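You operate a simulated robot arm through the tools that you are given. There is no shell and no other tool.

You are at the controls of a simulated two-armed robot. One attempt, no reset.

JOB
Wind the gold plate to 70 mm with the winding knob.
Fine: the rule beside the plate shows the mm; release lever at WIND, blue clamp knob loose to wind and tight again at the end; don't slide it by hand.

Only the result counts: the job must be done as asked and must still hold three seconds after the hand-in. Knocking over, shifting, dropping, spilling or breaking anything else fails it.

ROBOT AND FRAMES
Two 7-joint arms with two-finger parallel grippers on one trunk that stands fixed in place. Base frame: the origin is at the foot of the trunk, x ahead of it, y to its left, z up. Lengths are in cm, angles in degrees, forces in N, time in s.
The left shoulder is at [6.3, 19.9, 125.4], the right one opposite. With the tool pointing down near the work surface each hand reaches from about 10 to 68 cm from the base axis, measured 20 degrees to its own side. Payload 1.57 kg a hand.
The tool frame of a hand sits at the grasp point between the pads (the TCP): z along the fingers, y along the line on which they close. The tips reach 3 cm beyond it. Largest opening 11 cm; finger width 2.4, thickness 1.2; the body of the gripper, 4.8 by 11.2 cm, starts 7.8 cm behind the TCP.
Orientation is told as [roll, pitch, yaw] about the base's x, y, z axes, in that order, counted from this pose: with the fingers straight down and closing along the base's y, the tool's x points along the base's -x, its y along +y and its z along -z.

CONTROLS
- The arms move only by the tool nudge_tool. It takes "left_moves", "right_moves" or both (then of equal length, played together; a hand with none holds still); each is a list of rows, each a list of 3 entries, a list of its own where there are three numbers: the shift along the tool's x, y, z in cm, then the turn, a rotation vector about the tool's x, y, z in degrees, then the gripper command, from -1 (fully open) to 1 (shut), values between in proportion. In form: [[[x, y, z], [rx, ry, rz], claw], ...]. A call has 1 to 20 rows; each row shifts and turns the commanded pose from where the row before left it, along the tool's axes as they then stand. A row lasts 0.2 s, in which the tool goes at most 5 cm and 8.6 degrees; a call with a longer step from one row to the next is refused whole, and so is a gripper value outside its range. A pose out of reach is approached as far as the arm can. The call stops where the force on the tool passes 40 N (or 10 N more than at its start, if that is more) or the arm is blocked; 0.2 s more then pass. The fingers move at their own pace (about 7.2 cm/s each) and stop on an object; they squeeze with about 43 N. The grip force told is the motor's: it shows also when the fingers shut on nothing. Time passes only in rows, and 0.2 s behind the last, so rows that do not move let the fingers close. It gives the time, the measured TCP pose, the force on the tool (base axes), the opening and the grip force at its end, in the units of the frame above (readings bear some noise), with the torque about the TCP (base axes, N m) and any sound that the robot's microphone picked up.
- Cameras (640 x 400 px; columns grow to the right, rows downward): "scene" is now at [9.91, 4.39, 183.86]; the picture's right is [0.35, -0.94, 0.00], its down [-0.75, -0.28, -0.60] and it looks along [0.56, 0.21, -0.80] (base axes); focal length 336 px, centre (320, 200). "left" rides on the left gripper at [7, -1.6, -14.1] in its tool frame; the picture's right is [0.23, 0.97, 0.00], its down [-0.86, 0.20, -0.48] and it looks along [-0.47, 0.11, 0.88] (tool axes); focal length 222 px, centre (320, 200). "right" rides on the right gripper at [7, 1.6, -14.1] in its tool frame; the picture's right is [-0.23, 0.97, 0.00], its down [-0.85, -0.20, -0.48] and it looks along [-0.47, -0.11, 0.88] (tool axes); focal length 222 px, centre (320, 200). There is no depth. A picture from a camera that has moved, and an enlarged one, comes with that camera's place and axes in the base frame and with its lens. The place of the scene camera against the robot may be out by one fixed shift of up to 1.8 cm in any direction.
- grab_frame(camera): a new picture of that camera. It takes no simulated time.
- move_column(by): slides the trunk up (or, below 0, down) by that many cm; the arms and the scene camera ride with it, the base frame stays. It gives what a move gives, with no picture.
- turn_head(pan, tilt): turns the head with the scene camera to pan (to the left, within 86 degrees either way) and tilt (down, from -29 to 69), counted from straight ahead of the robot. It gives what a move gives.
- enlarge(camera, box): a new picture of the part [left, top, right, bottom] of that camera's present view, enlarged. It takes no simulated time.
- hand_in(): hands the job in; it is judged then, once.

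Places have to be worked out from the pictures, the camera data and where the tool is seen. Open the grippers and draw the arms clear of the work before you hand the job in, unless the task says otherwise.

The tools are called after ">>>" as a command line: name --argument value ..., lists and objects as JSON in quotes. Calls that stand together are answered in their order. nudge_tool: Moves the arms, as the interface text tells. Its arguments: {"type":"object","properties":{"left_moves":{"type":"array","items":{"type":"array"}},"right_moves":{"type":"array","items":{"type":"array"}}},"required":[]} The other tools are called the same way: move_column (by) slides the trunk up or down; turn_head (pan, tilt) turns the head that bears the scene camera; grab_frame (camera) takes a picture; enlarge (camera, box) takes an enlarged picture of a part of a camera's view; hand_in () hands the job in.

At the start:

```text
time_s: 0.0
left_tool_pos: [43.2, 47.19, 128.6]
left_tcp_rot: [-0.1, 0.0, 0.0]
left_ft_force: [-0.6, -0.6, -0.2]
left_moment: [0.0, -0.03, 0.0]
left_finger_gap: 11.02
left_gripper_force: 0.1
right_tool_pos: [45.09, 0.66, 129.75]
right_tcp_rot: [-0.1, 0.0, 0.0]
right_ft_force: [-0.3, -1.0, 0.4]
right_moment: [0.04, -0.07, 0.03]
right_finger_gap: 10.98
right_gripper_force: 0.0
trunk travel left (down, up): [-85.0, 14.0]
head pan, tilt: [20.7, 53.3]
```

scene: 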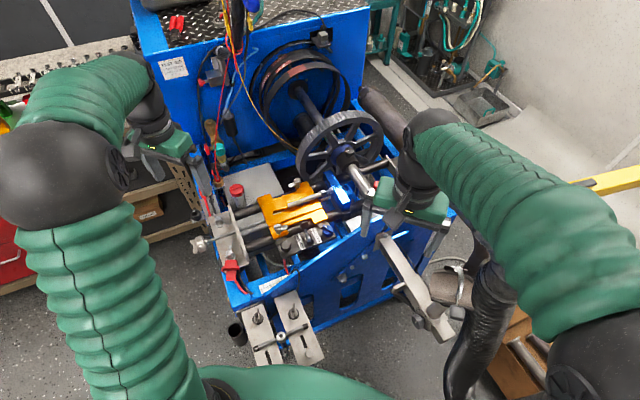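
right: 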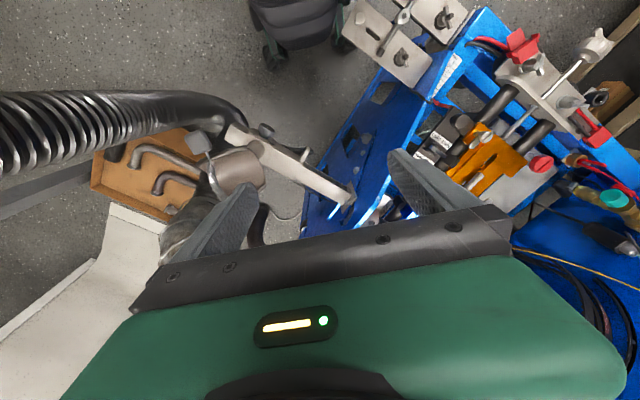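
left: 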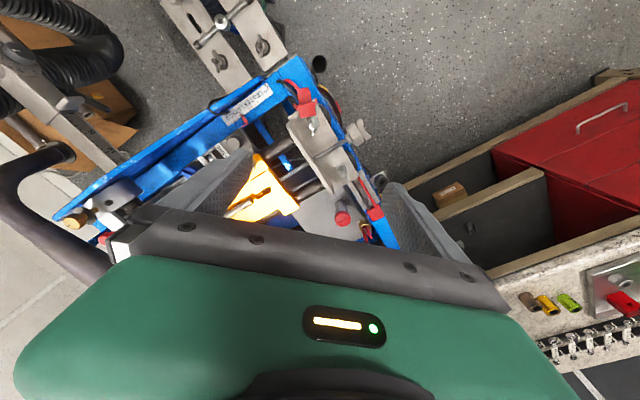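

The scene shows the machine with the gold plate on two bars in the middle. I take enlarged looks to find the winding knob, clamp knob, lever and rule.

>>> enlarge --camera "scene" --box '[180, 160, 380, 285]'

>>> enlarge --camera "left" --box '[180, 60, 400, 240]'

>>> enlarge --camera "right" --box '[380, 20, 640, 220]'

```text
3.20 times, centred on (280, 222) of scene
camera zoom: at [9.91, 4.39, 183.86], right [0.35, -0.94, 0.0], down [-0.75, -0.28, -0.6], along [0.56, 0.21, -0.8], focal length 1074 px, centre (448, 128)
```

zoom: 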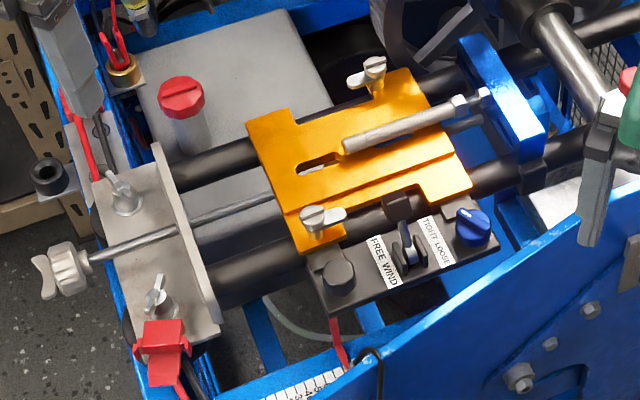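

```text
2.22 times, centred on (290, 150) of left
camera zoom: at [36.32, 45.7, 142.83], right [-0.23, 0.97, 0.0], down [0.86, 0.2, 0.48], along [0.47, 0.11, -0.88], focal length 494 px, centre (387, 311)
```

zoom: 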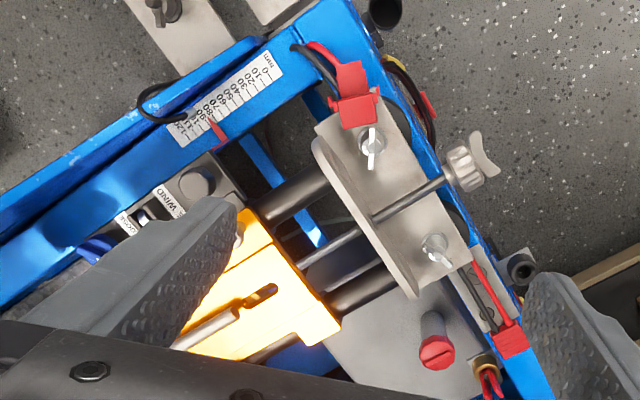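

```text
2.00 times, centred on (510, 120) of right
camera zoom: at [38.1, 2.23, 143.88], right [0.23, 0.97, 0.0], down [0.86, -0.2, 0.48], along [0.47, -0.11, -0.88], focal length 444 px, centre (-60, 360)
```

zoom: 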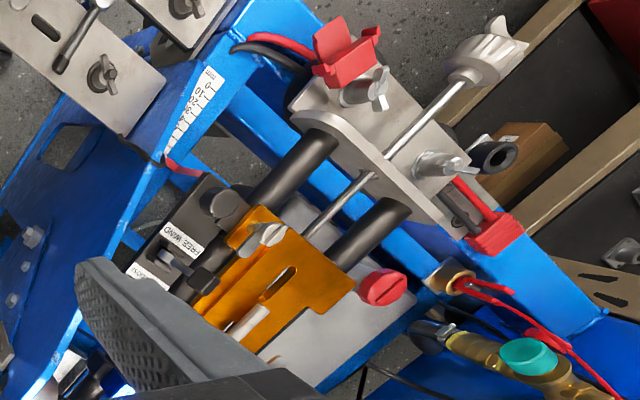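

The winding knob is the white knob at the left end of the rod; the lever and blue knob sit on the black carriage; a red pointer runs along the rule. I zoom further on each.

>>> enlarge --camera "left" --box '[225, 75, 315, 131]'

>>> enlarge --camera "scene" --box '[270, 215, 340, 259]'

>>> enlarge --camera "scene" --box '[180, 200, 280, 262]'

>>> enlarge --camera "scene" --box '[230, 250, 310, 300]'

```text
7.11 times, centred on (270, 103) of left
camera zoom: at [36.32, 45.7, 142.83], right [-0.23, 0.97, 0.0], down [0.86, 0.2, 0.48], along [0.47, 0.11, -0.88], focal length 1580 px, centre (676, 890)
```

zoom: 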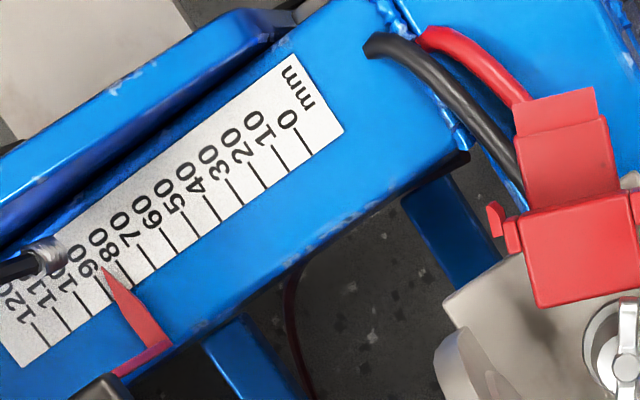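

```text
9.09 times, centred on (305, 237) of scene
camera zoom: at [9.91, 4.39, 183.86], right [0.35, -0.94, 0.0], down [-0.75, -0.28, -0.6], along [0.56, 0.21, -0.8], focal length 3050 px, centre (456, -136)
```

zoom: 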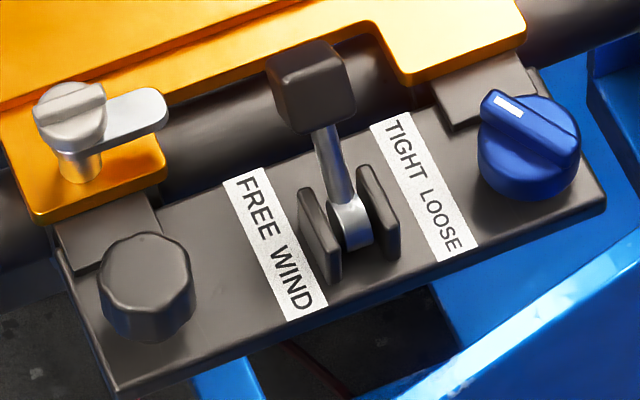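

```text
6.40 times, centred on (230, 231) of scene
camera zoom: at [9.91, 4.39, 183.86], right [0.35, -0.94, 0.0], down [-0.75, -0.28, -0.6], along [0.56, 0.21, -0.8], focal length 2147 px, centre (896, 2)
```

zoom: 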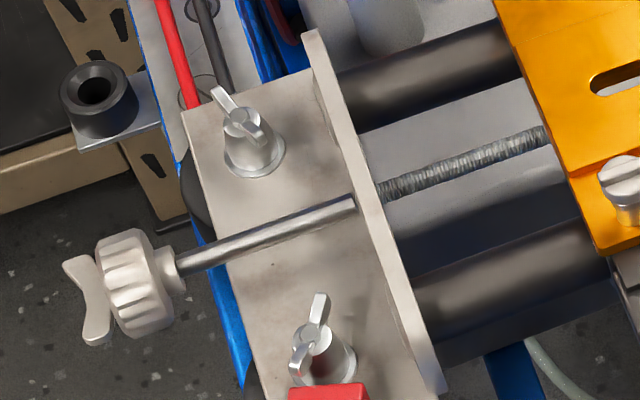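

```text
8.00 times, centred on (270, 275) of scene
camera zoom: at [9.91, 4.39, 183.86], right [0.35, -0.94, 0.0], down [-0.75, -0.28, -0.6], along [0.56, 0.21, -0.8], focal length 2684 px, centre (720, -400)
```

zoom: 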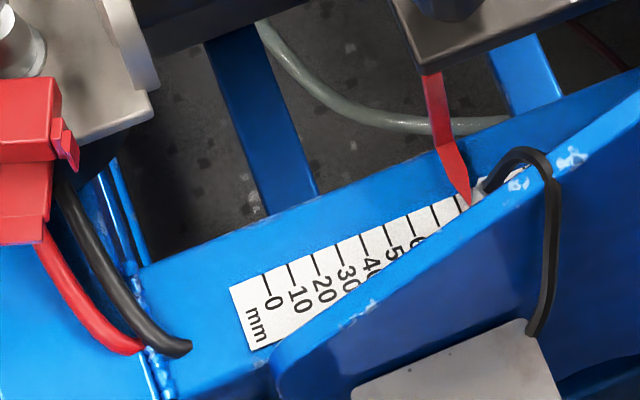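

Triangulating with the wrist cameras, I put the winding knob near [45.8, 55.9, 90.7], the black carriage knob near [53.1, 30.1, 93.7] and the blue knob near [62, 20, 94]; the scene camera looks about 1.5 cm off in y. The plate reads about 80, the lever leans to FREE and the clamp is at TIGHT. I bring the left hand over the carriage for a close view.

>>> nudge_tool --left_moves '[[[-2.1, -1.9, 1.5], [0, 0, 0], -1], [[-2.1, -1.9, 1.5], [0, 0, 0], -1], [[-2.1, -1.9, 1.5], [0, 0, 0], -1], [[-2.1, -1.9, 1.5], [0, 0, 0], -1], [[-2.1, -1.9, 1.5], [0, 0, 0], -1], [[-2.1, -1.9, 1.5], [0, 0, 0], -1], [[-2.1, -1.9, 1.5], [0, 0, 0], -1], [[-2.1, -1.9, 1.5], [0, 0, 0], -1]]'

>>> grab_frame --camera "left"

>>> grab_frame --camera "scene"

>>> grab_frame --camera "right"

```text
time_s: 1.8
left_tool_pos: [60.17, 31.84, 116.74]
left_tcp_rot: [0.0, 0.1, 0.0]
left_ft_force: [-0.7, -1.2, 0.7]
left_moment: [0.0, 0.04, 0.02]
left_finger_gap: 11.0
left_gripper_force: 0.0
right_tool_pos: [45.1, 0.56, 129.65]
right_tcp_rot: [0.0, 0.1, 0.1]
right_ft_force: [-0.1, 0.6, -0.4]
right_moment: [0.0, 0.01, 0.02]
right_finger_gap: 10.98
right_gripper_force: 0.1
trunk travel left (down, up): [-85.0, 14.0]
head pan, tilt: [20.7, 53.3]
```

```text
taken
camera left: at [53.23, 30.2, 130.87], right [-0.23, 0.97, 0.0], down [0.86, 0.2, 0.48], along [0.47, 0.11, -0.88], focal length 222 px, centre (320, 200)
```

left: 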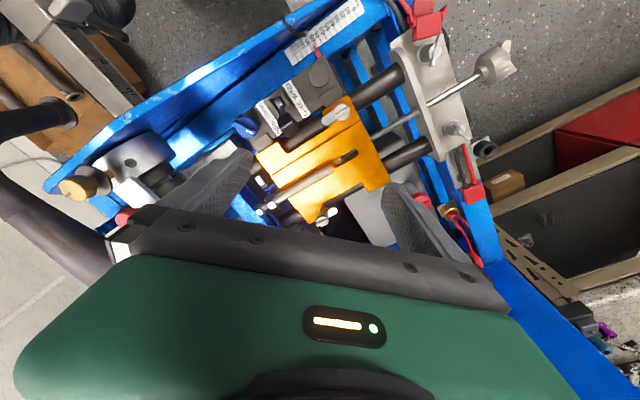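

```text
taken
camera scene: at [10.24, 4.2, 183.84], right [0.35, -0.94, 0.0], down [-0.75, -0.28, -0.59], along [0.56, 0.21, -0.8], focal length 336 px, centre (320, 200)
```

scene: 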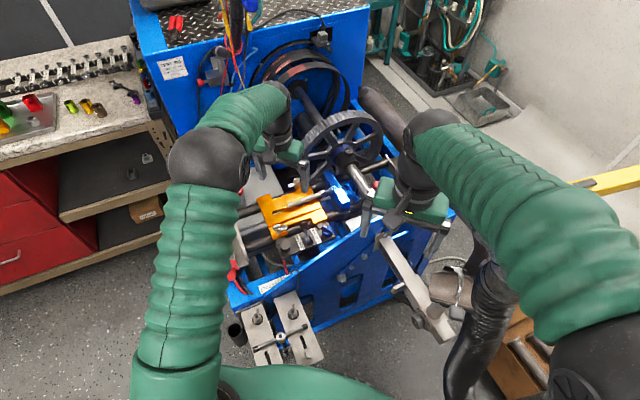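

```text
taken
camera right: at [38.14, 2.08, 143.87], right [0.23, 0.97, 0.0], down [0.86, -0.2, 0.48], along [0.46, -0.11, -0.88], focal length 222 px, centre (320, 200)
```

right: 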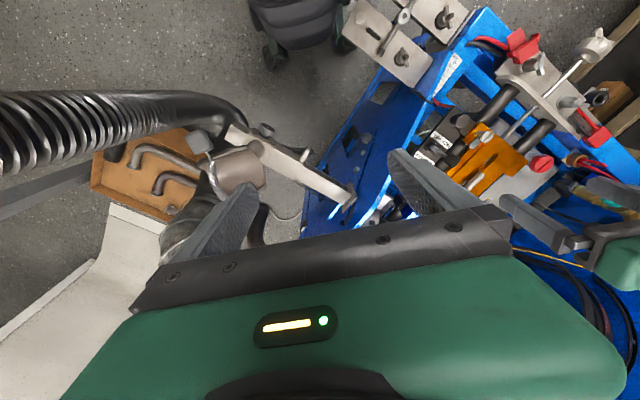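

Good clear view from the left camera. I enlarge the carriage parts and the rule, and the winding knob.

>>> enlarge --camera "left" --box '[220, 40, 360, 140]'

>>> enlarge --camera "left" --box '[225, 80, 305, 140]'

>>> enlarge --camera "left" --box '[270, 0, 370, 70]'

>>> enlarge --camera "left" --box '[420, 20, 530, 90]'

>>> enlarge --camera "right" --box '[400, 80, 520, 180]'

```text
4.00 times, centred on (290, 90) of left
camera zoom: at [53.23, 30.2, 130.87], right [-0.23, 0.97, 0.0], down [0.86, 0.2, 0.48], along [0.47, 0.11, -0.88], focal length 888 px, centre (440, 640)
```

zoom: 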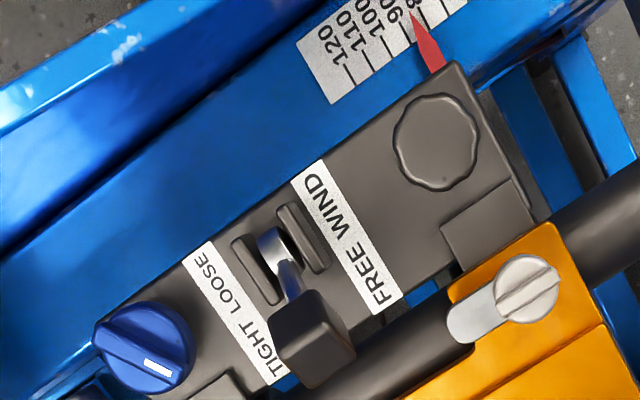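

```text
6.67 times, centred on (265, 110) of left
camera zoom: at [53.23, 30.2, 130.87], right [-0.23, 0.97, 0.0], down [0.86, 0.2, 0.48], along [0.47, 0.11, -0.88], focal length 1481 px, centre (687, 800)
```

zoom: 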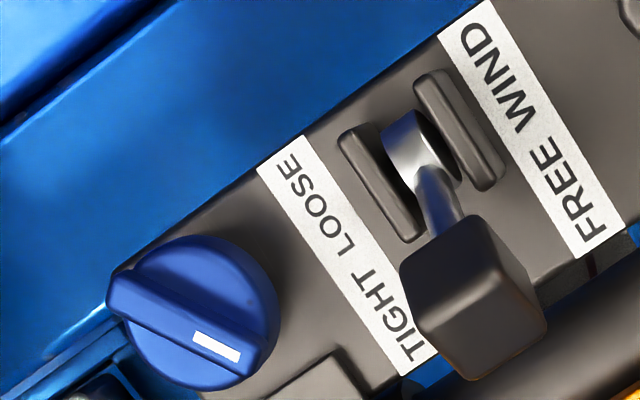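

```text
5.71 times, centred on (320, 35) of left
camera zoom: at [53.23, 30.2, 130.87], right [-0.23, 0.97, 0.0], down [0.86, 0.2, 0.48], along [0.47, 0.11, -0.88], focal length 1269 px, centre (320, 1143)
```

zoom: 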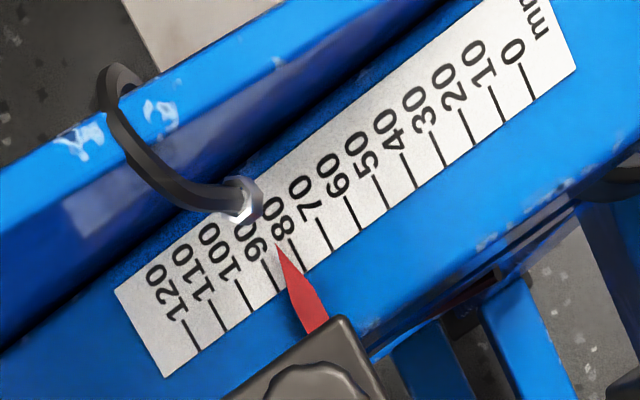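

```text
5.71 times, centred on (475, 55) of left
camera zoom: at [53.23, 30.2, 130.87], right [-0.23, 0.97, 0.0], down [0.86, 0.2, 0.48], along [0.47, 0.11, -0.88], focal length 1269 px, centre (-566, 1029)
```

zoom: 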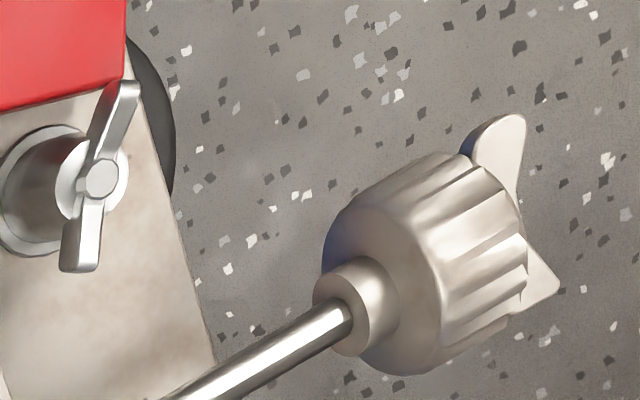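

```text
4.00 times, centred on (460, 130) of right
camera zoom: at [38.14, 2.08, 143.87], right [0.23, 0.97, 0.0], down [0.86, -0.2, 0.48], along [0.46, -0.11, -0.88], focal length 888 px, centre (-240, 480)
```

zoom: 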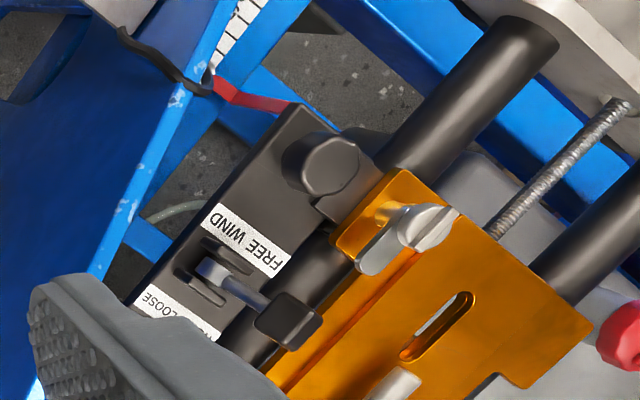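

The lever head is near [60.2, 27.0, 96.1] with its pivot near [58.0, 24.6, 91.7]; it needs pushing along about (-0.68, -0.73) to reach WIND. I close the left hand, yaw it to -43 and bring it above a spot just behind the lever head.

>>> nudge_tool --left_moves '[[[0, 0, 0], [0, 0, 8.6], 1], [[0, 0, 0], [0, 0, 8.6], 1], [[0, 0, 0], [0, 0, 8.6], 1], [[0, 0, 0], [0, 0, 8.6], 1], [[0, 0, 0], [0, 0, 8.6], 1], [[-1.65, 0, 1], [0, 0, 0], 1], [[-1.65, -0.1, 2], [0, 0, 0], 1], [[0, 0, 3], [0, 0, 0], 1], [[0, 0, 3], [0, 0, 0], 1], [[0, 0, 3], [0, 0, 0], 1], [[0, 0, 1.5], [0, 0, 0], 1]]'

>>> grab_frame --camera "left"

>>> enlarge --camera "scene" --box '[220, 130, 420, 285]'

>>> enlarge --camera "right" --box '[400, 80, 560, 200]'

```text
time_s: 4.2
left_tool_pos: [62.33, 29.69, 103.18]
left_tcp_rot: [0.0, 0.0, -43.0]
left_ft_force: [0.4, 0.3, -0.8]
left_moment: [-0.02, 0.02, 0.0]
left_finger_gap: 0.02
left_gripper_force: 21.0
right_tool_pos: [44.87, 0.58, 129.77]
right_tcp_rot: [0.0, -0.1, 0.0]
right_ft_force: [0.2, 0.6, -0.5]
right_moment: [0.0, 0.0, 0.03]
right_finger_gap: 10.99
right_gripper_force: 0.1
trunk travel left (down, up): [-85.0, 14.0]
head pan, tilt: [20.7, 53.3]
```

```text
taken
camera left: at [56.23, 33.23, 117.32], right [0.5, 0.87, 0.0], down [0.76, -0.44, 0.48], along [0.42, -0.24, -0.88], focal length 222 px, centre (320, 200)
```

left: 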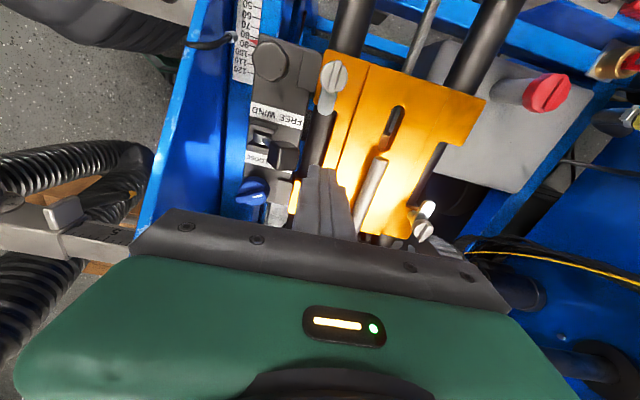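

```text
2.58 times, centred on (320, 208) of scene
camera zoom: at [10.12, 4.31, 183.85], right [0.35, -0.94, 0.0], down [-0.75, -0.28, -0.6], along [0.56, 0.21, -0.8], focal length 866 px, centre (320, 181)
```

zoom: 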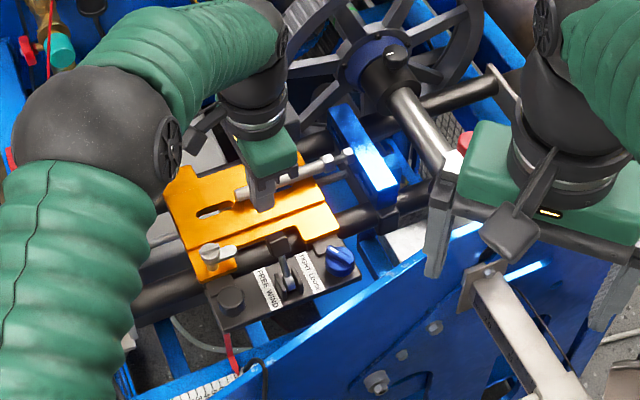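

```text
3.33 times, centred on (480, 140) of right
camera zoom: at [38.01, 2.13, 143.92], right [0.23, 0.97, 0.0], down [0.86, -0.2, 0.48], along [0.47, -0.11, -0.88], focal length 740 px, centre (-213, 400)
```

zoom: 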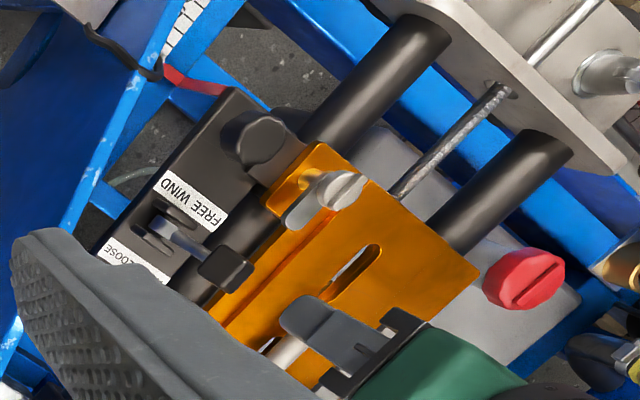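

The closed fingers hover behind the lever head; I check the close-up for the lateral alignment before descending.

>>> enlarge --camera "left" --box '[220, 30, 380, 250]'

>>> enlarge --camera "left" --box '[225, 120, 325, 215]'

```text
1.82 times, centred on (300, 140) of left
camera zoom: at [56.23, 33.23, 117.32], right [0.5, 0.87, 0.0], down [0.76, -0.44, 0.48], along [0.42, -0.24, -0.88], focal length 404 px, centre (356, 309)
```

zoom: 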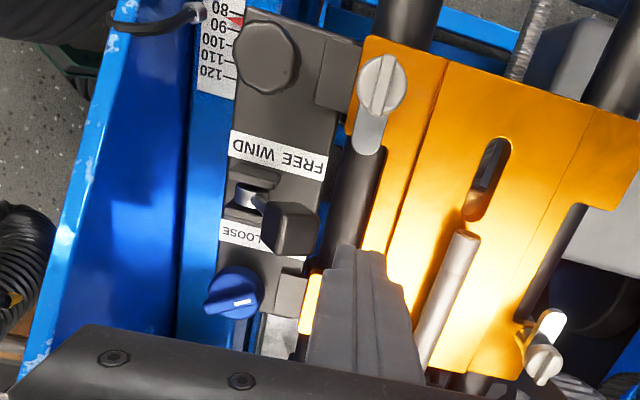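

```text
4.21 times, centred on (275, 168) of left
camera zoom: at [56.23, 33.23, 117.32], right [0.5, 0.87, 0.0], down [0.76, -0.44, 0.48], along [0.42, -0.24, -0.88], focal length 935 px, centre (510, 337)
```

zoom: 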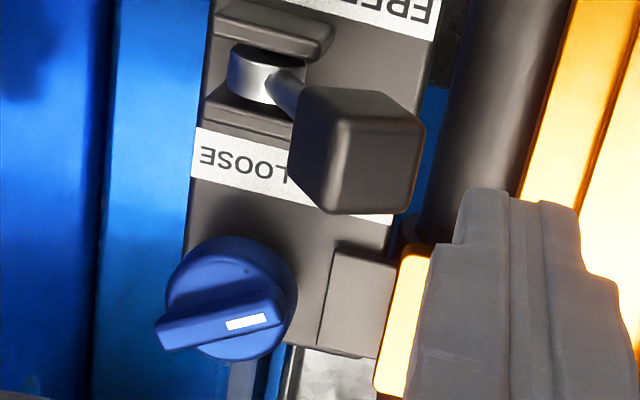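

The lever head checks out at [60.25, 26.8, 96.1]; the closed fingertips are 3.5 cm behind it. I lower to tip height about 96.3 and then push in small steps along the tool's -y.

>>> nudge_tool --left_moves '[[[0, 0, 1.5], [0, 0, 0], 1], [[0, 0, 1.5], [0, 0, 0], 1], [[0, 0, 0.9], [0, 0, 0], 1], [[0, -0.6, 0], [0, 0, 0], 1], [[0, -0.6, 0], [0, 0, 0], 1], [[0, -0.6, 0], [0, 0, 0], 1], [[0, -0.6, 0], [0, 0, 0], 1]]'

>>> grab_frame --camera "left"

>>> enlarge --camera "right" --box '[400, 80, 560, 200]'

```text
time_s: 5.8
left_tool_pos: [60.48, 27.72, 99.38]
left_tcp_rot: [-0.2, 0.1, -42.9]
left_ft_force: [0.6, 0.4, -0.6]
left_moment: [-0.04, -0.03, 0.04]
left_finger_gap: 0.0
left_gripper_force: 21.8
right_tool_pos: [44.8, 0.49, 129.65]
right_tcp_rot: [0.1, -0.1, 0.0]
right_ft_force: [0.0, -0.1, 0.9]
right_moment: [0.0, -0.02, -0.01]
right_finger_gap: 10.98
right_gripper_force: 0.1
trunk travel left (down, up): [-85.0, 14.0]
head pan, tilt: [20.7, 53.3]
```

```text
taken
camera left: at [54.39, 31.29, 113.47], right [0.5, 0.87, 0.0], down [0.76, -0.44, 0.48], along [0.41, -0.24, -0.88], focal length 222 px, centre (320, 200)
```

left: 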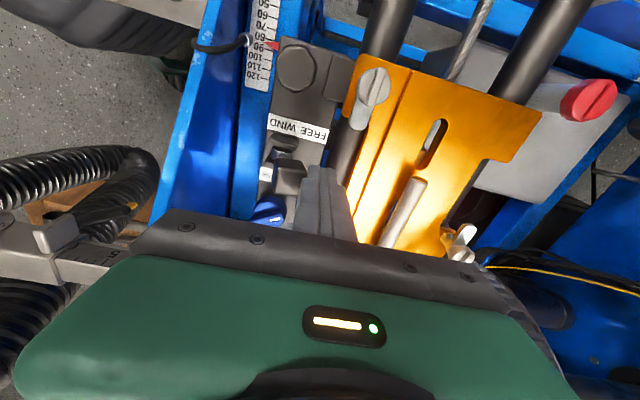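

```text
3.33 times, centred on (480, 140) of right
camera zoom: at [37.95, 2.02, 143.91], right [0.23, 0.97, 0.0], down [0.86, -0.2, 0.48], along [0.47, -0.11, -0.88], focal length 740 px, centre (-213, 400)
```

zoom: 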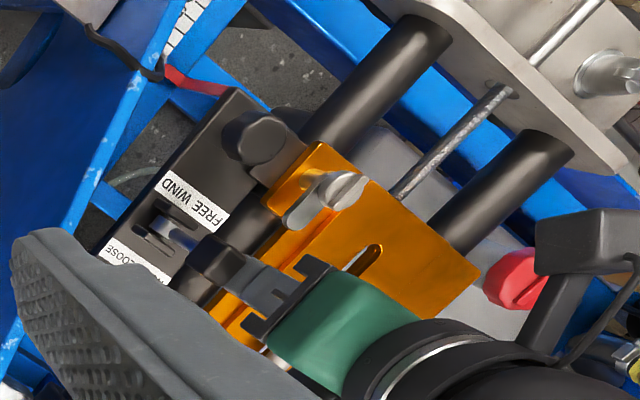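

The fingers have reached the lever head with little force and it is starting to follow. I keep pushing and drop slightly once past the plate edge.

>>> nudge_tool --left_moves '[[[0, -0.6, 0], [0, 0, 0], 1], [[0, -0.6, 0], [0, 0, 0], 1], [[0, -0.6, 0], [0, 0, 0], 1], [[0, -0.6, 0.2], [0, 0, 0], 1], [[0, -0.6, 0.3], [0, 0, 0], 1], [[0, -0.5, 0.3], [0, 0, 0], 1]]'

>>> enlarge --camera "left" --box '[220, 60, 420, 240]'

>>> enlarge --camera "right" --box '[400, 80, 560, 200]'

>>> enlarge --camera "scene" --box '[220, 130, 420, 285]'

```text
time_s: 7.2
left_tool_pos: [58.32, 25.42, 98.55]
left_tcp_rot: [0.0, 0.0, -43.0]
left_ft_force: [-0.5, 0.5, -0.2]
left_moment: [0.01, 0.01, -0.01]
left_finger_gap: 0.0
left_gripper_force: 21.3
right_tool_pos: [44.91, 0.41, 129.72]
right_tcp_rot: [0.0, -0.1, 0.0]
right_ft_force: [0.2, -0.5, -0.1]
right_moment: [0.01, 0.01, 0.01]
right_finger_gap: 10.99
right_gripper_force: 0.0
trunk travel left (down, up): [-85.0, 14.0]
head pan, tilt: [20.7, 53.3]
```

```text
2.22 times, centred on (320, 150) of left
camera zoom: at [52.1, 28.97, 112.74], right [0.5, 0.87, 0.0], down [0.76, -0.44, 0.48], along [0.42, -0.24, -0.88], focal length 494 px, centre (320, 311)
```

zoom: 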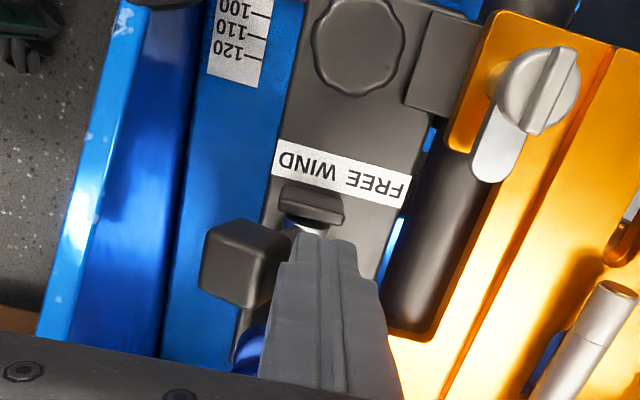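

```text
3.33 times, centred on (480, 140) of right
camera zoom: at [37.98, 2.15, 143.92], right [0.23, 0.97, 0.0], down [0.86, -0.2, 0.48], along [0.47, -0.11, -0.88], focal length 740 px, centre (-213, 400)
```

zoom: 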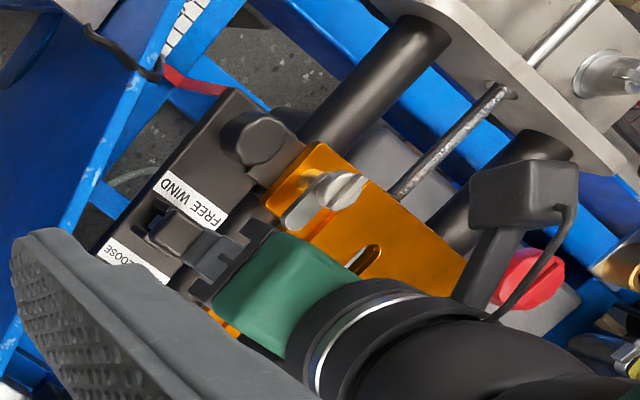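

```text
2.58 times, centred on (320, 208) of scene
camera zoom: at [10.04, 4.27, 183.85], right [0.35, -0.94, 0.0], down [-0.75, -0.28, -0.6], along [0.56, 0.21, -0.8], focal length 866 px, centre (320, 181)
```

zoom: 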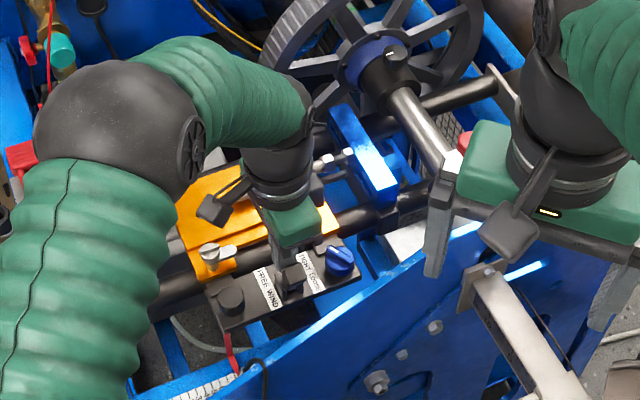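

The lever has gone past vertical. I push on gently to make sure it reaches the WIND stop.

>>> nudge_tool --left_moves '[[[0, -0.5, 0.1], [0, 0, 0], 1], [[0, -0.5, 0.1], [0, 0, 0], 1], [[0, -0.4, 0.1], [0, 0, 0], 1], [[0, -0.3, 0], [0, 0, 0], 1]]'

>>> enlarge --camera "left" --box '[220, 60, 420, 240]'

>>> enlarge --camera "scene" --box '[270, 200, 370, 262]'

```text
time_s: 8.2
left_tool_pos: [57.59, 24.68, 98.4]
left_tcp_rot: [0.5, -0.3, -42.9]
left_ft_force: [19.0, 19.8, 14.4]
left_moment: [0.41, -0.22, -0.27]
left_finger_gap: 0.0
left_gripper_force: 21.3
right_tool_pos: [45.08, 0.94, 129.62]
right_tcp_rot: [-0.2, 0.1, 0.0]
right_ft_force: [0.3, -0.6, -0.2]
right_moment: [-0.01, 0.02, 0.0]
right_finger_gap: 11.0
right_gripper_force: 0.0
trunk travel left (down, up): [-85.0, 14.0]
head pan, tilt: [20.7, 53.3]
```

```text
2.22 times, centred on (320, 150) of left
camera zoom: at [51.23, 28.3, 112.45], right [0.5, 0.87, 0.01], down [0.76, -0.44, 0.48], along [0.42, -0.24, -0.87], focal length 494 px, centre (320, 311)
```

zoom: 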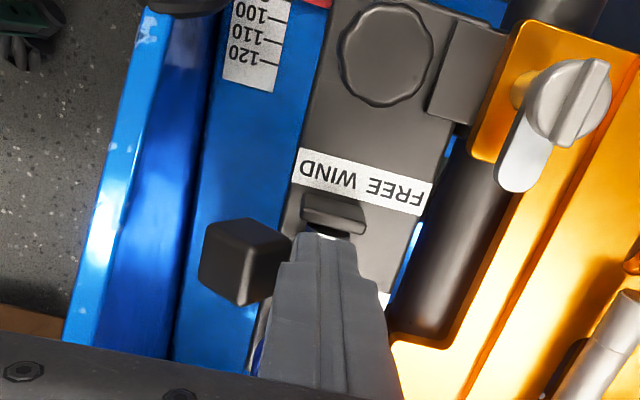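

```text
6.40 times, centred on (320, 231) of scene
camera zoom: at [10.36, 5.13, 183.86], right [0.35, -0.94, 0.0], down [-0.75, -0.29, -0.59], along [0.56, 0.21, -0.81], focal length 2147 px, centre (320, 2)
```

zoom: 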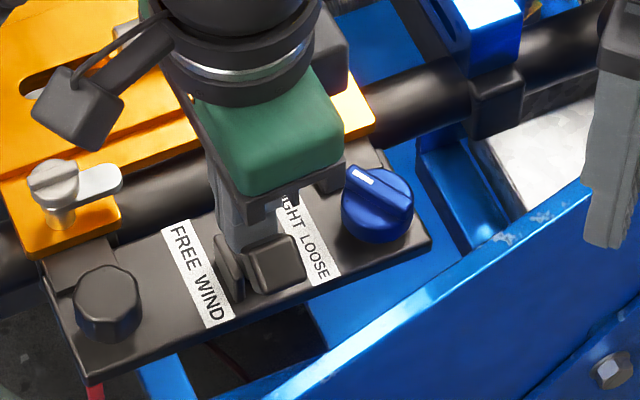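

Force built to about 30 N, so the lever is on its WIND stop. I back off and rise, then look at it.

>>> nudge_tool --left_moves '[[[0, 0.6, 0], [0, 0, 0], 1], [[0, 0.6, -0.5], [0, 0, 0], 1], [[0, 0, -3], [0, 0, 0], 1], [[0, 0, -3], [0, 0, 0], 1], [[0, 0, -3], [0, 0, 0], 0], [[0, 0, -2], [0, 0, 0], -0.3]]'

>>> enlarge --camera "left" --box '[220, 60, 420, 240]'

>>> enlarge --camera "scene" --box '[270, 200, 370, 262]'

```text
time_s: 9.6
left_tool_pos: [58.06, 25.02, 109.78]
left_tcp_rot: [0.0, 0.0, -42.9]
left_ft_force: [0.6, 0.3, 0.3]
left_moment: [0.03, 0.0, -0.01]
left_finger_gap: 7.2
left_gripper_force: 0.0
right_tool_pos: [44.82, 0.5, 129.74]
right_tcp_rot: [-0.1, 0.0, 0.0]
right_ft_force: [-0.5, 0.0, -0.6]
right_moment: [-0.01, -0.02, 0.02]
right_finger_gap: 11.0
right_gripper_force: 0.1
trunk travel left (down, up): [-85.0, 14.0]
head pan, tilt: [20.7, 53.3]
```

```text
2.22 times, centred on (320, 150) of left
camera zoom: at [51.84, 28.77, 123.95], right [0.5, 0.87, 0.0], down [0.76, -0.44, 0.48], along [0.41, -0.24, -0.88], focal length 494 px, centre (320, 311)
```

zoom: 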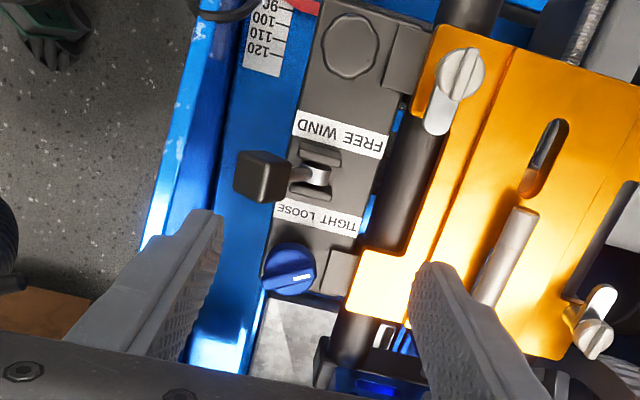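

```text
6.40 times, centred on (320, 231) of scene
camera zoom: at [10.03, 4.49, 183.85], right [0.35, -0.94, 0.0], down [-0.75, -0.28, -0.6], along [0.56, 0.21, -0.8], focal length 2147 px, centre (320, 2)
```

zoom: 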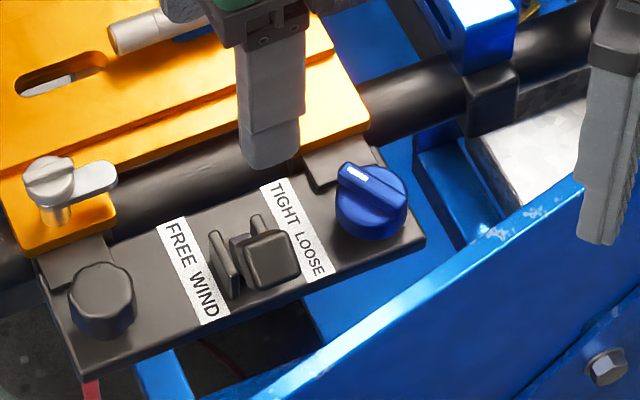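

The lever now stands at WIND. I take a close look at the blue knob for its bar direction before gripping.

>>> enlarge --camera "left" --box '[320, 140, 380, 180]'

>>> enlarge --camera "left" --box '[325, 155, 375, 205]'

>>> enlarge --camera "left" --box '[325, 50, 375, 100]'

>>> enlarge --camera "scene" --box '[315, 220, 345, 245]'

>>> enlarge --camera "left" --box '[325, 160, 385, 200]'

```text
10.00 times, centred on (350, 160) of left
camera zoom: at [51.84, 28.77, 123.95], right [0.5, 0.87, 0.0], down [0.76, -0.44, 0.48], along [0.41, -0.24, -0.88], focal length 2221 px, centre (20, 600)
```

zoom: 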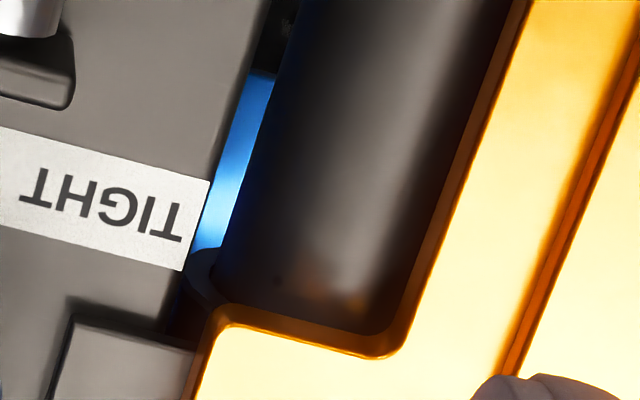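

```text
8.00 times, centred on (350, 180) of left
camera zoom: at [51.84, 28.77, 123.95], right [0.5, 0.87, 0.0], down [0.76, -0.44, 0.48], along [0.41, -0.24, -0.88], focal length 1777 px, centre (80, 360)
```

zoom: 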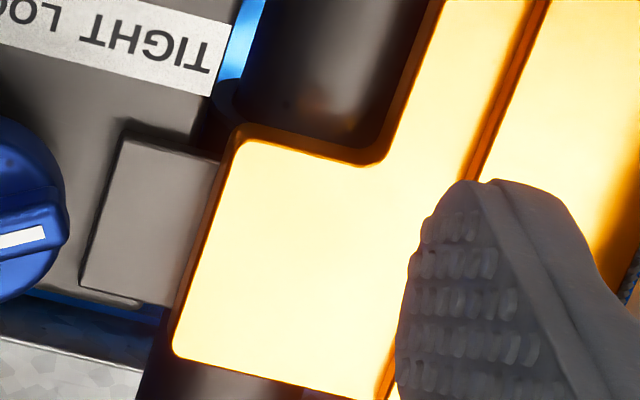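

```text
8.00 times, centred on (350, 75) of left
camera zoom: at [51.84, 28.77, 123.95], right [0.5, 0.87, 0.0], down [0.76, -0.44, 0.48], along [0.41, -0.24, -0.88], focal length 1777 px, centre (80, 1200)
```

zoom: 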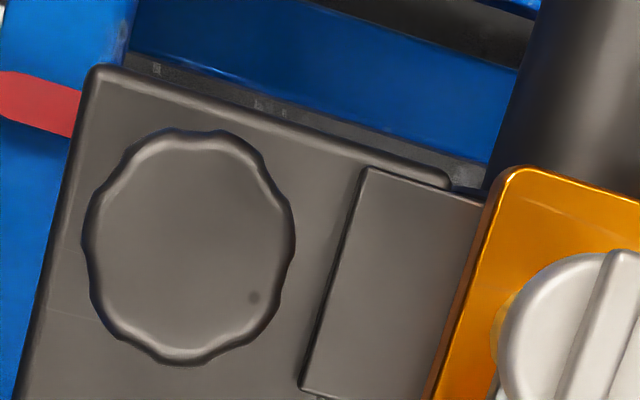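

```text
16.00 times, centred on (330, 232) of scene
camera zoom: at [10.03, 4.49, 183.85], right [0.35, -0.94, 0.0], down [-0.75, -0.28, -0.6], along [0.56, 0.21, -0.8], focal length 5367 px, centre (160, -320)
```

zoom: 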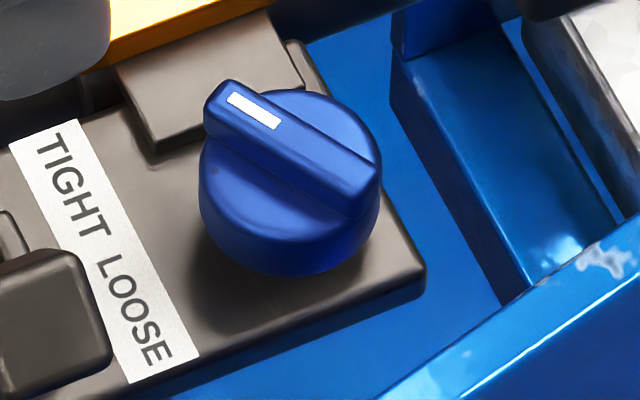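

```text
10.00 times, centred on (355, 180) of left
camera zoom: at [51.84, 28.77, 123.95], right [0.5, 0.87, 0.0], down [0.76, -0.44, 0.48], along [0.41, -0.24, -0.88], focal length 2221 px, centre (-30, 400)
```

zoom: 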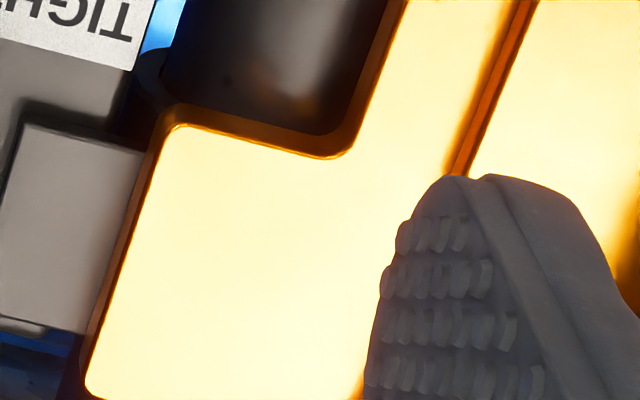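

The scene close-up shows the knob's bar pointing about 77° (toward +y), centred near [62.6, 20.1] with its top near z 94. I turn the hand to yaw -103 so the fingers will close across the bar, and move above it.

>>> nudge_tool --left_moves '[[[0, 0, 0], [0, 0, 8.57], 0.36], [[0, 0, 0], [0, 0, 8.57], 0.36], [[0, 0, 0], [0, 0, 8.57], 0.36], [[0, 0, 0], [0, 0, 8.57], 0.36], [[0, 0, 0], [0, 0, 8.57], 0.36], [[0, 0, 0], [0, 0, 8.57], 0.36], [[0, 0, 0], [0, 0, 8.57], 0.36], [[-1.3, 1.9, 0], [0, 0, 0], 0.36], [[-1.3, 1.9, 0], [0, 0, 0], 0.36], [[-1.17, 1.73, 0], [0, 0, 0], 0.36], [[0, 0, 3], [0, 0, 0], 0.36], [[0, 0, 3], [0, 0, 0], 0.36], [[0, 0, 2.5], [0, 0, 0], 0.36]]'

>>> grab_frame --camera "left"

>>> enlarge --camera "scene" --box '[270, 190, 370, 252]'

>>> grab_frame --camera "scene"

```text
time_s: 12.4
left_tool_pos: [62.59, 19.78, 101.25]
left_tcp_rot: [0.0, 0.0, -102.9]
left_ft_force: [-0.5, -0.6, 0.0]
left_moment: [0.01, 0.01, -0.01]
left_finger_gap: 3.51
left_gripper_force: 0.1
right_tool_pos: [45.05, 0.54, 129.72]
right_tcp_rot: [0.0, 0.0, 0.0]
right_ft_force: [-0.9, 0.1, 0.3]
right_moment: [-0.01, 0.0, 0.02]
right_finger_gap: 11.01
right_gripper_force: 0.0
trunk travel left (down, up): [-85.0, 14.0]
head pan, tilt: [20.7, 53.3]
```

```text
taken
camera left: at [62.63, 27.12, 115.31], right [1.0, 0.0, 0.0], down [0.0, -0.88, 0.48], along [0.0, -0.48, -0.88], focal length 222 px, centre (320, 200)
```

left: 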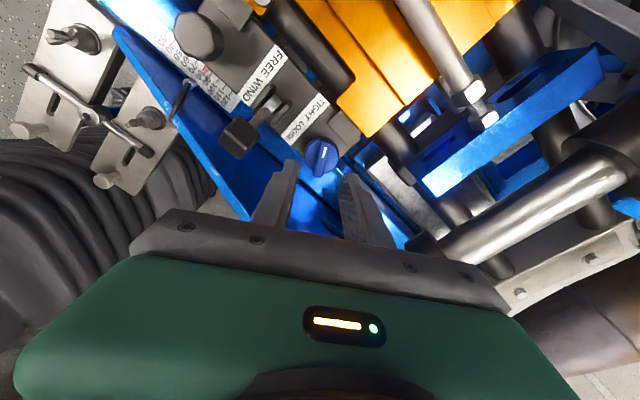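

```text
6.40 times, centred on (320, 221) of scene
camera zoom: at [10.18, 4.29, 183.85], right [0.35, -0.94, 0.0], down [-0.75, -0.28, -0.59], along [0.56, 0.21, -0.8], focal length 2147 px, centre (320, 66)
```

zoom: 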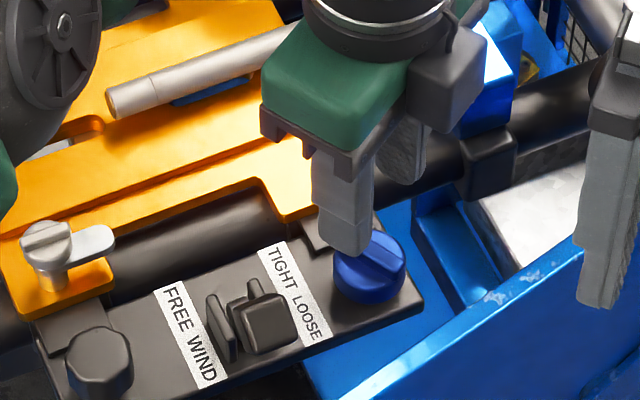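

```text
taken
camera scene: at [10.18, 4.29, 183.85], right [0.35, -0.94, 0.0], down [-0.75, -0.28, -0.59], along [0.56, 0.21, -0.8], focal length 336 px, centre (320, 200)
```

scene: 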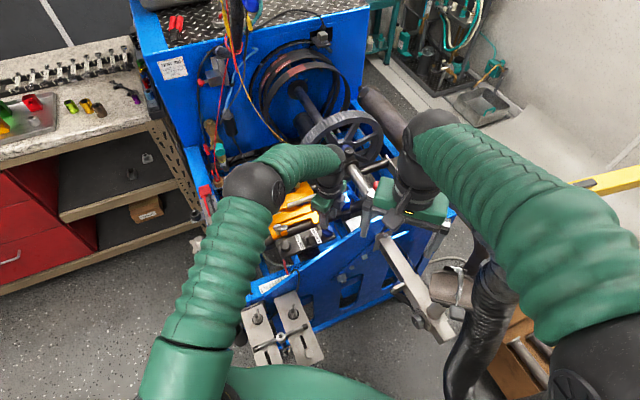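

Reachable at that yaw. I zoom the left camera on the knob between the fingers.

>>> enlarge --camera "left" --box '[270, 120, 390, 200]'

>>> enlarge --camera "left" --box '[295, 130, 355, 180]'

```text
5.00 times, centred on (330, 160) of left
camera zoom: at [62.63, 27.12, 115.31], right [1.0, 0.0, 0.0], down [0.0, -0.88, 0.48], along [0.0, -0.48, -0.88], focal length 1111 px, centre (270, 400)
```

zoom: 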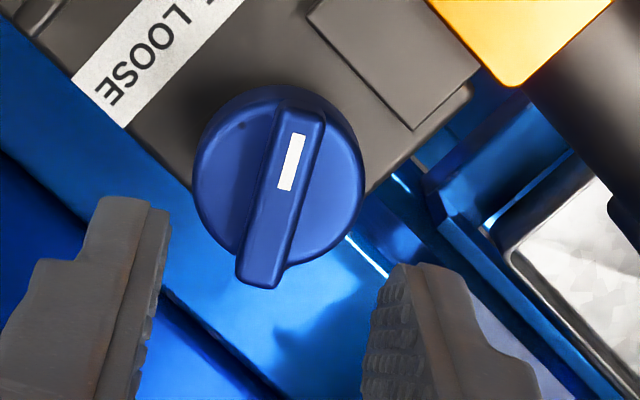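

```text
8.00 times, centred on (325, 155) of left
camera zoom: at [62.63, 27.12, 115.31], right [1.0, 0.0, 0.0], down [0.0, -0.88, 0.48], along [0.0, -0.48, -0.88], focal length 1777 px, centre (280, 560)
```

zoom: 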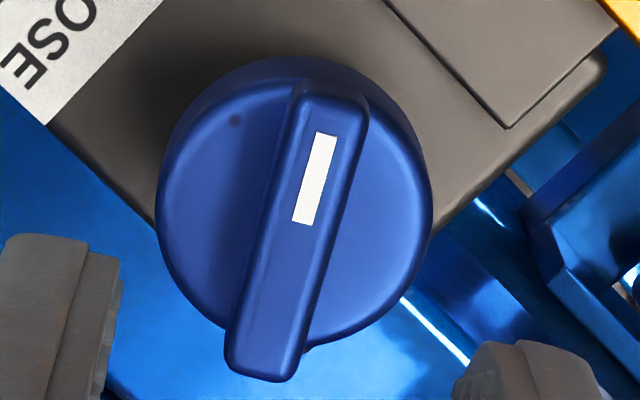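

The bar centre works out to [62.85, 20.2, ~94.5], direction 76°. I trim the position and yaw and lower to just about the bar's top.

>>> nudge_tool --left_moves '[[[0.47, 0.16, 0.5], [0, 0, 1.1], 0.5], [[0, 0, 1.5], [0, 0, 0], 0.5], [[0, 0, 1.5], [0, 0, 0], 0.5]]'

>>> enlarge --camera "left" --box '[270, 120, 390, 200]'

>>> enlarge --camera "scene" --box '[295, 205, 355, 250]'

```text
time_s: 13.2
left_tool_pos: [62.8, 20.41, 97.83]
left_tcp_rot: [-0.1, -0.1, -104.2]
left_ft_force: [-0.3, 0.4, 0.0]
left_moment: [0.0, 0.0, -0.02]
left_finger_gap: 2.77
left_gripper_force: 0.0
right_tool_pos: [45.02, 0.46, 129.82]
right_tcp_rot: [0.0, 0.0, 0.1]
right_ft_force: [0.4, 1.1, 0.0]
right_moment: [0.03, -0.02, 0.0]
right_finger_gap: 11.01
right_gripper_force: 0.0
trunk travel left (down, up): [-85.0, 14.0]
head pan, tilt: [20.7, 53.3]
```

```text
5.00 times, centred on (330, 160) of left
camera zoom: at [63.02, 27.55, 111.92], right [1.0, -0.02, 0.0], down [-0.01, -0.88, 0.48], along [-0.01, -0.48, -0.88], focal length 1111 px, centre (270, 400)
```

zoom: 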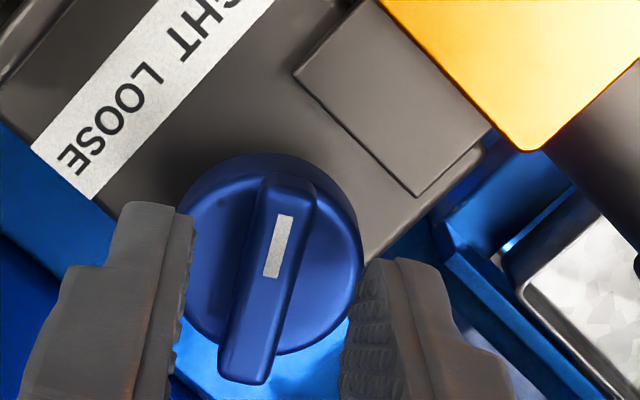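

```text
8.89 times, centred on (325, 228) of scene
camera zoom: at [10.12, 4.25, 183.85], right [0.35, -0.94, 0.0], down [-0.75, -0.28, -0.6], along [0.56, 0.21, -0.8], focal length 2982 px, centre (276, -44)
```

zoom: 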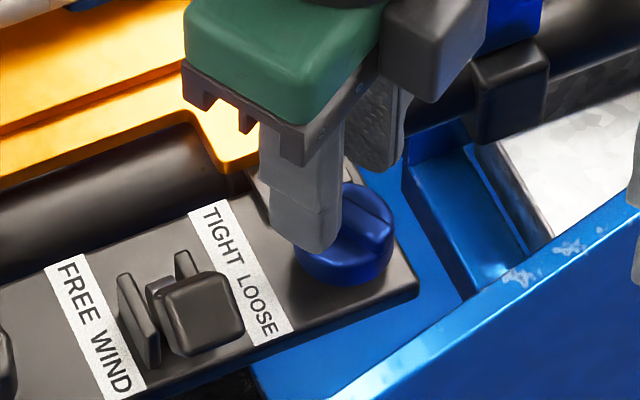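

Centred over the bar. I lower slowly, watching for contact with the disc.

>>> nudge_tool --left_moves '[[[0, 0, 0.3], [0, 0, 0], 0.5], [[0, 0, 0.3], [0, 0, 0], 0.5], [[0, 0, 0.2], [0, 0, 0], 0.5], [[0, 0, 0.2], [0, 0, 0], 0.5]]'

>>> enlarge --camera "left" --box '[270, 120, 390, 200]'

>>> enlarge --camera "scene" --box '[295, 205, 355, 250]'

```text
time_s: 14.2
left_tool_pos: [62.94, 20.51, 96.8]
left_tcp_rot: [0.0, -0.1, -104.2]
left_ft_force: [-0.4, -0.4, 0.5]
left_moment: [0.0, 0.03, -0.02]
left_finger_gap: 2.75
left_gripper_force: 0.0
right_tool_pos: [44.83, 0.59, 129.75]
right_tcp_rot: [0.0, 0.0, 0.0]
right_ft_force: [0.0, -0.2, -0.2]
right_moment: [-0.01, 0.0, 0.02]
right_finger_gap: 11.01
right_gripper_force: 0.1
trunk travel left (down, up): [-85.0, 14.0]
head pan, tilt: [20.7, 53.3]
```

```text
5.00 times, centred on (330, 160) of left
camera zoom: at [62.89, 27.7, 110.88], right [1.0, -0.02, 0.0], down [-0.01, -0.88, 0.48], along [-0.01, -0.48, -0.88], focal length 1111 px, centre (270, 400)
```

zoom: 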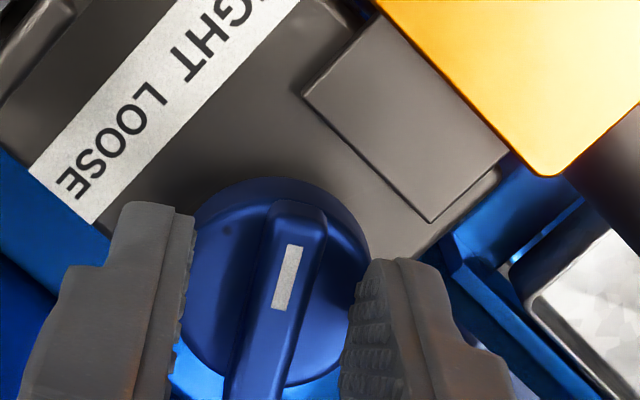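

```text
8.89 times, centred on (325, 228) of scene
camera zoom: at [10.05, 4.24, 183.85], right [0.35, -0.94, 0.0], down [-0.75, -0.28, -0.6], along [0.56, 0.21, -0.8], focal length 2982 px, centre (276, -44)
```

zoom: 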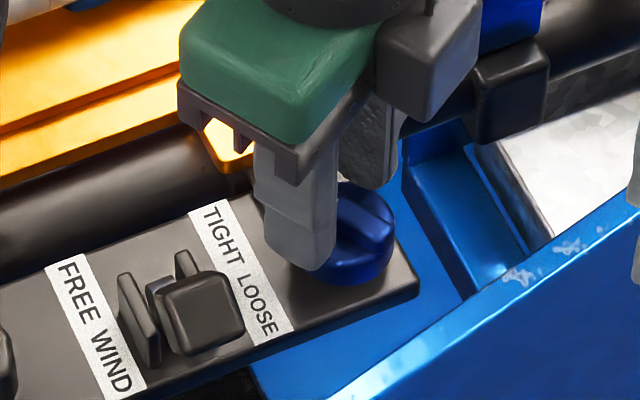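

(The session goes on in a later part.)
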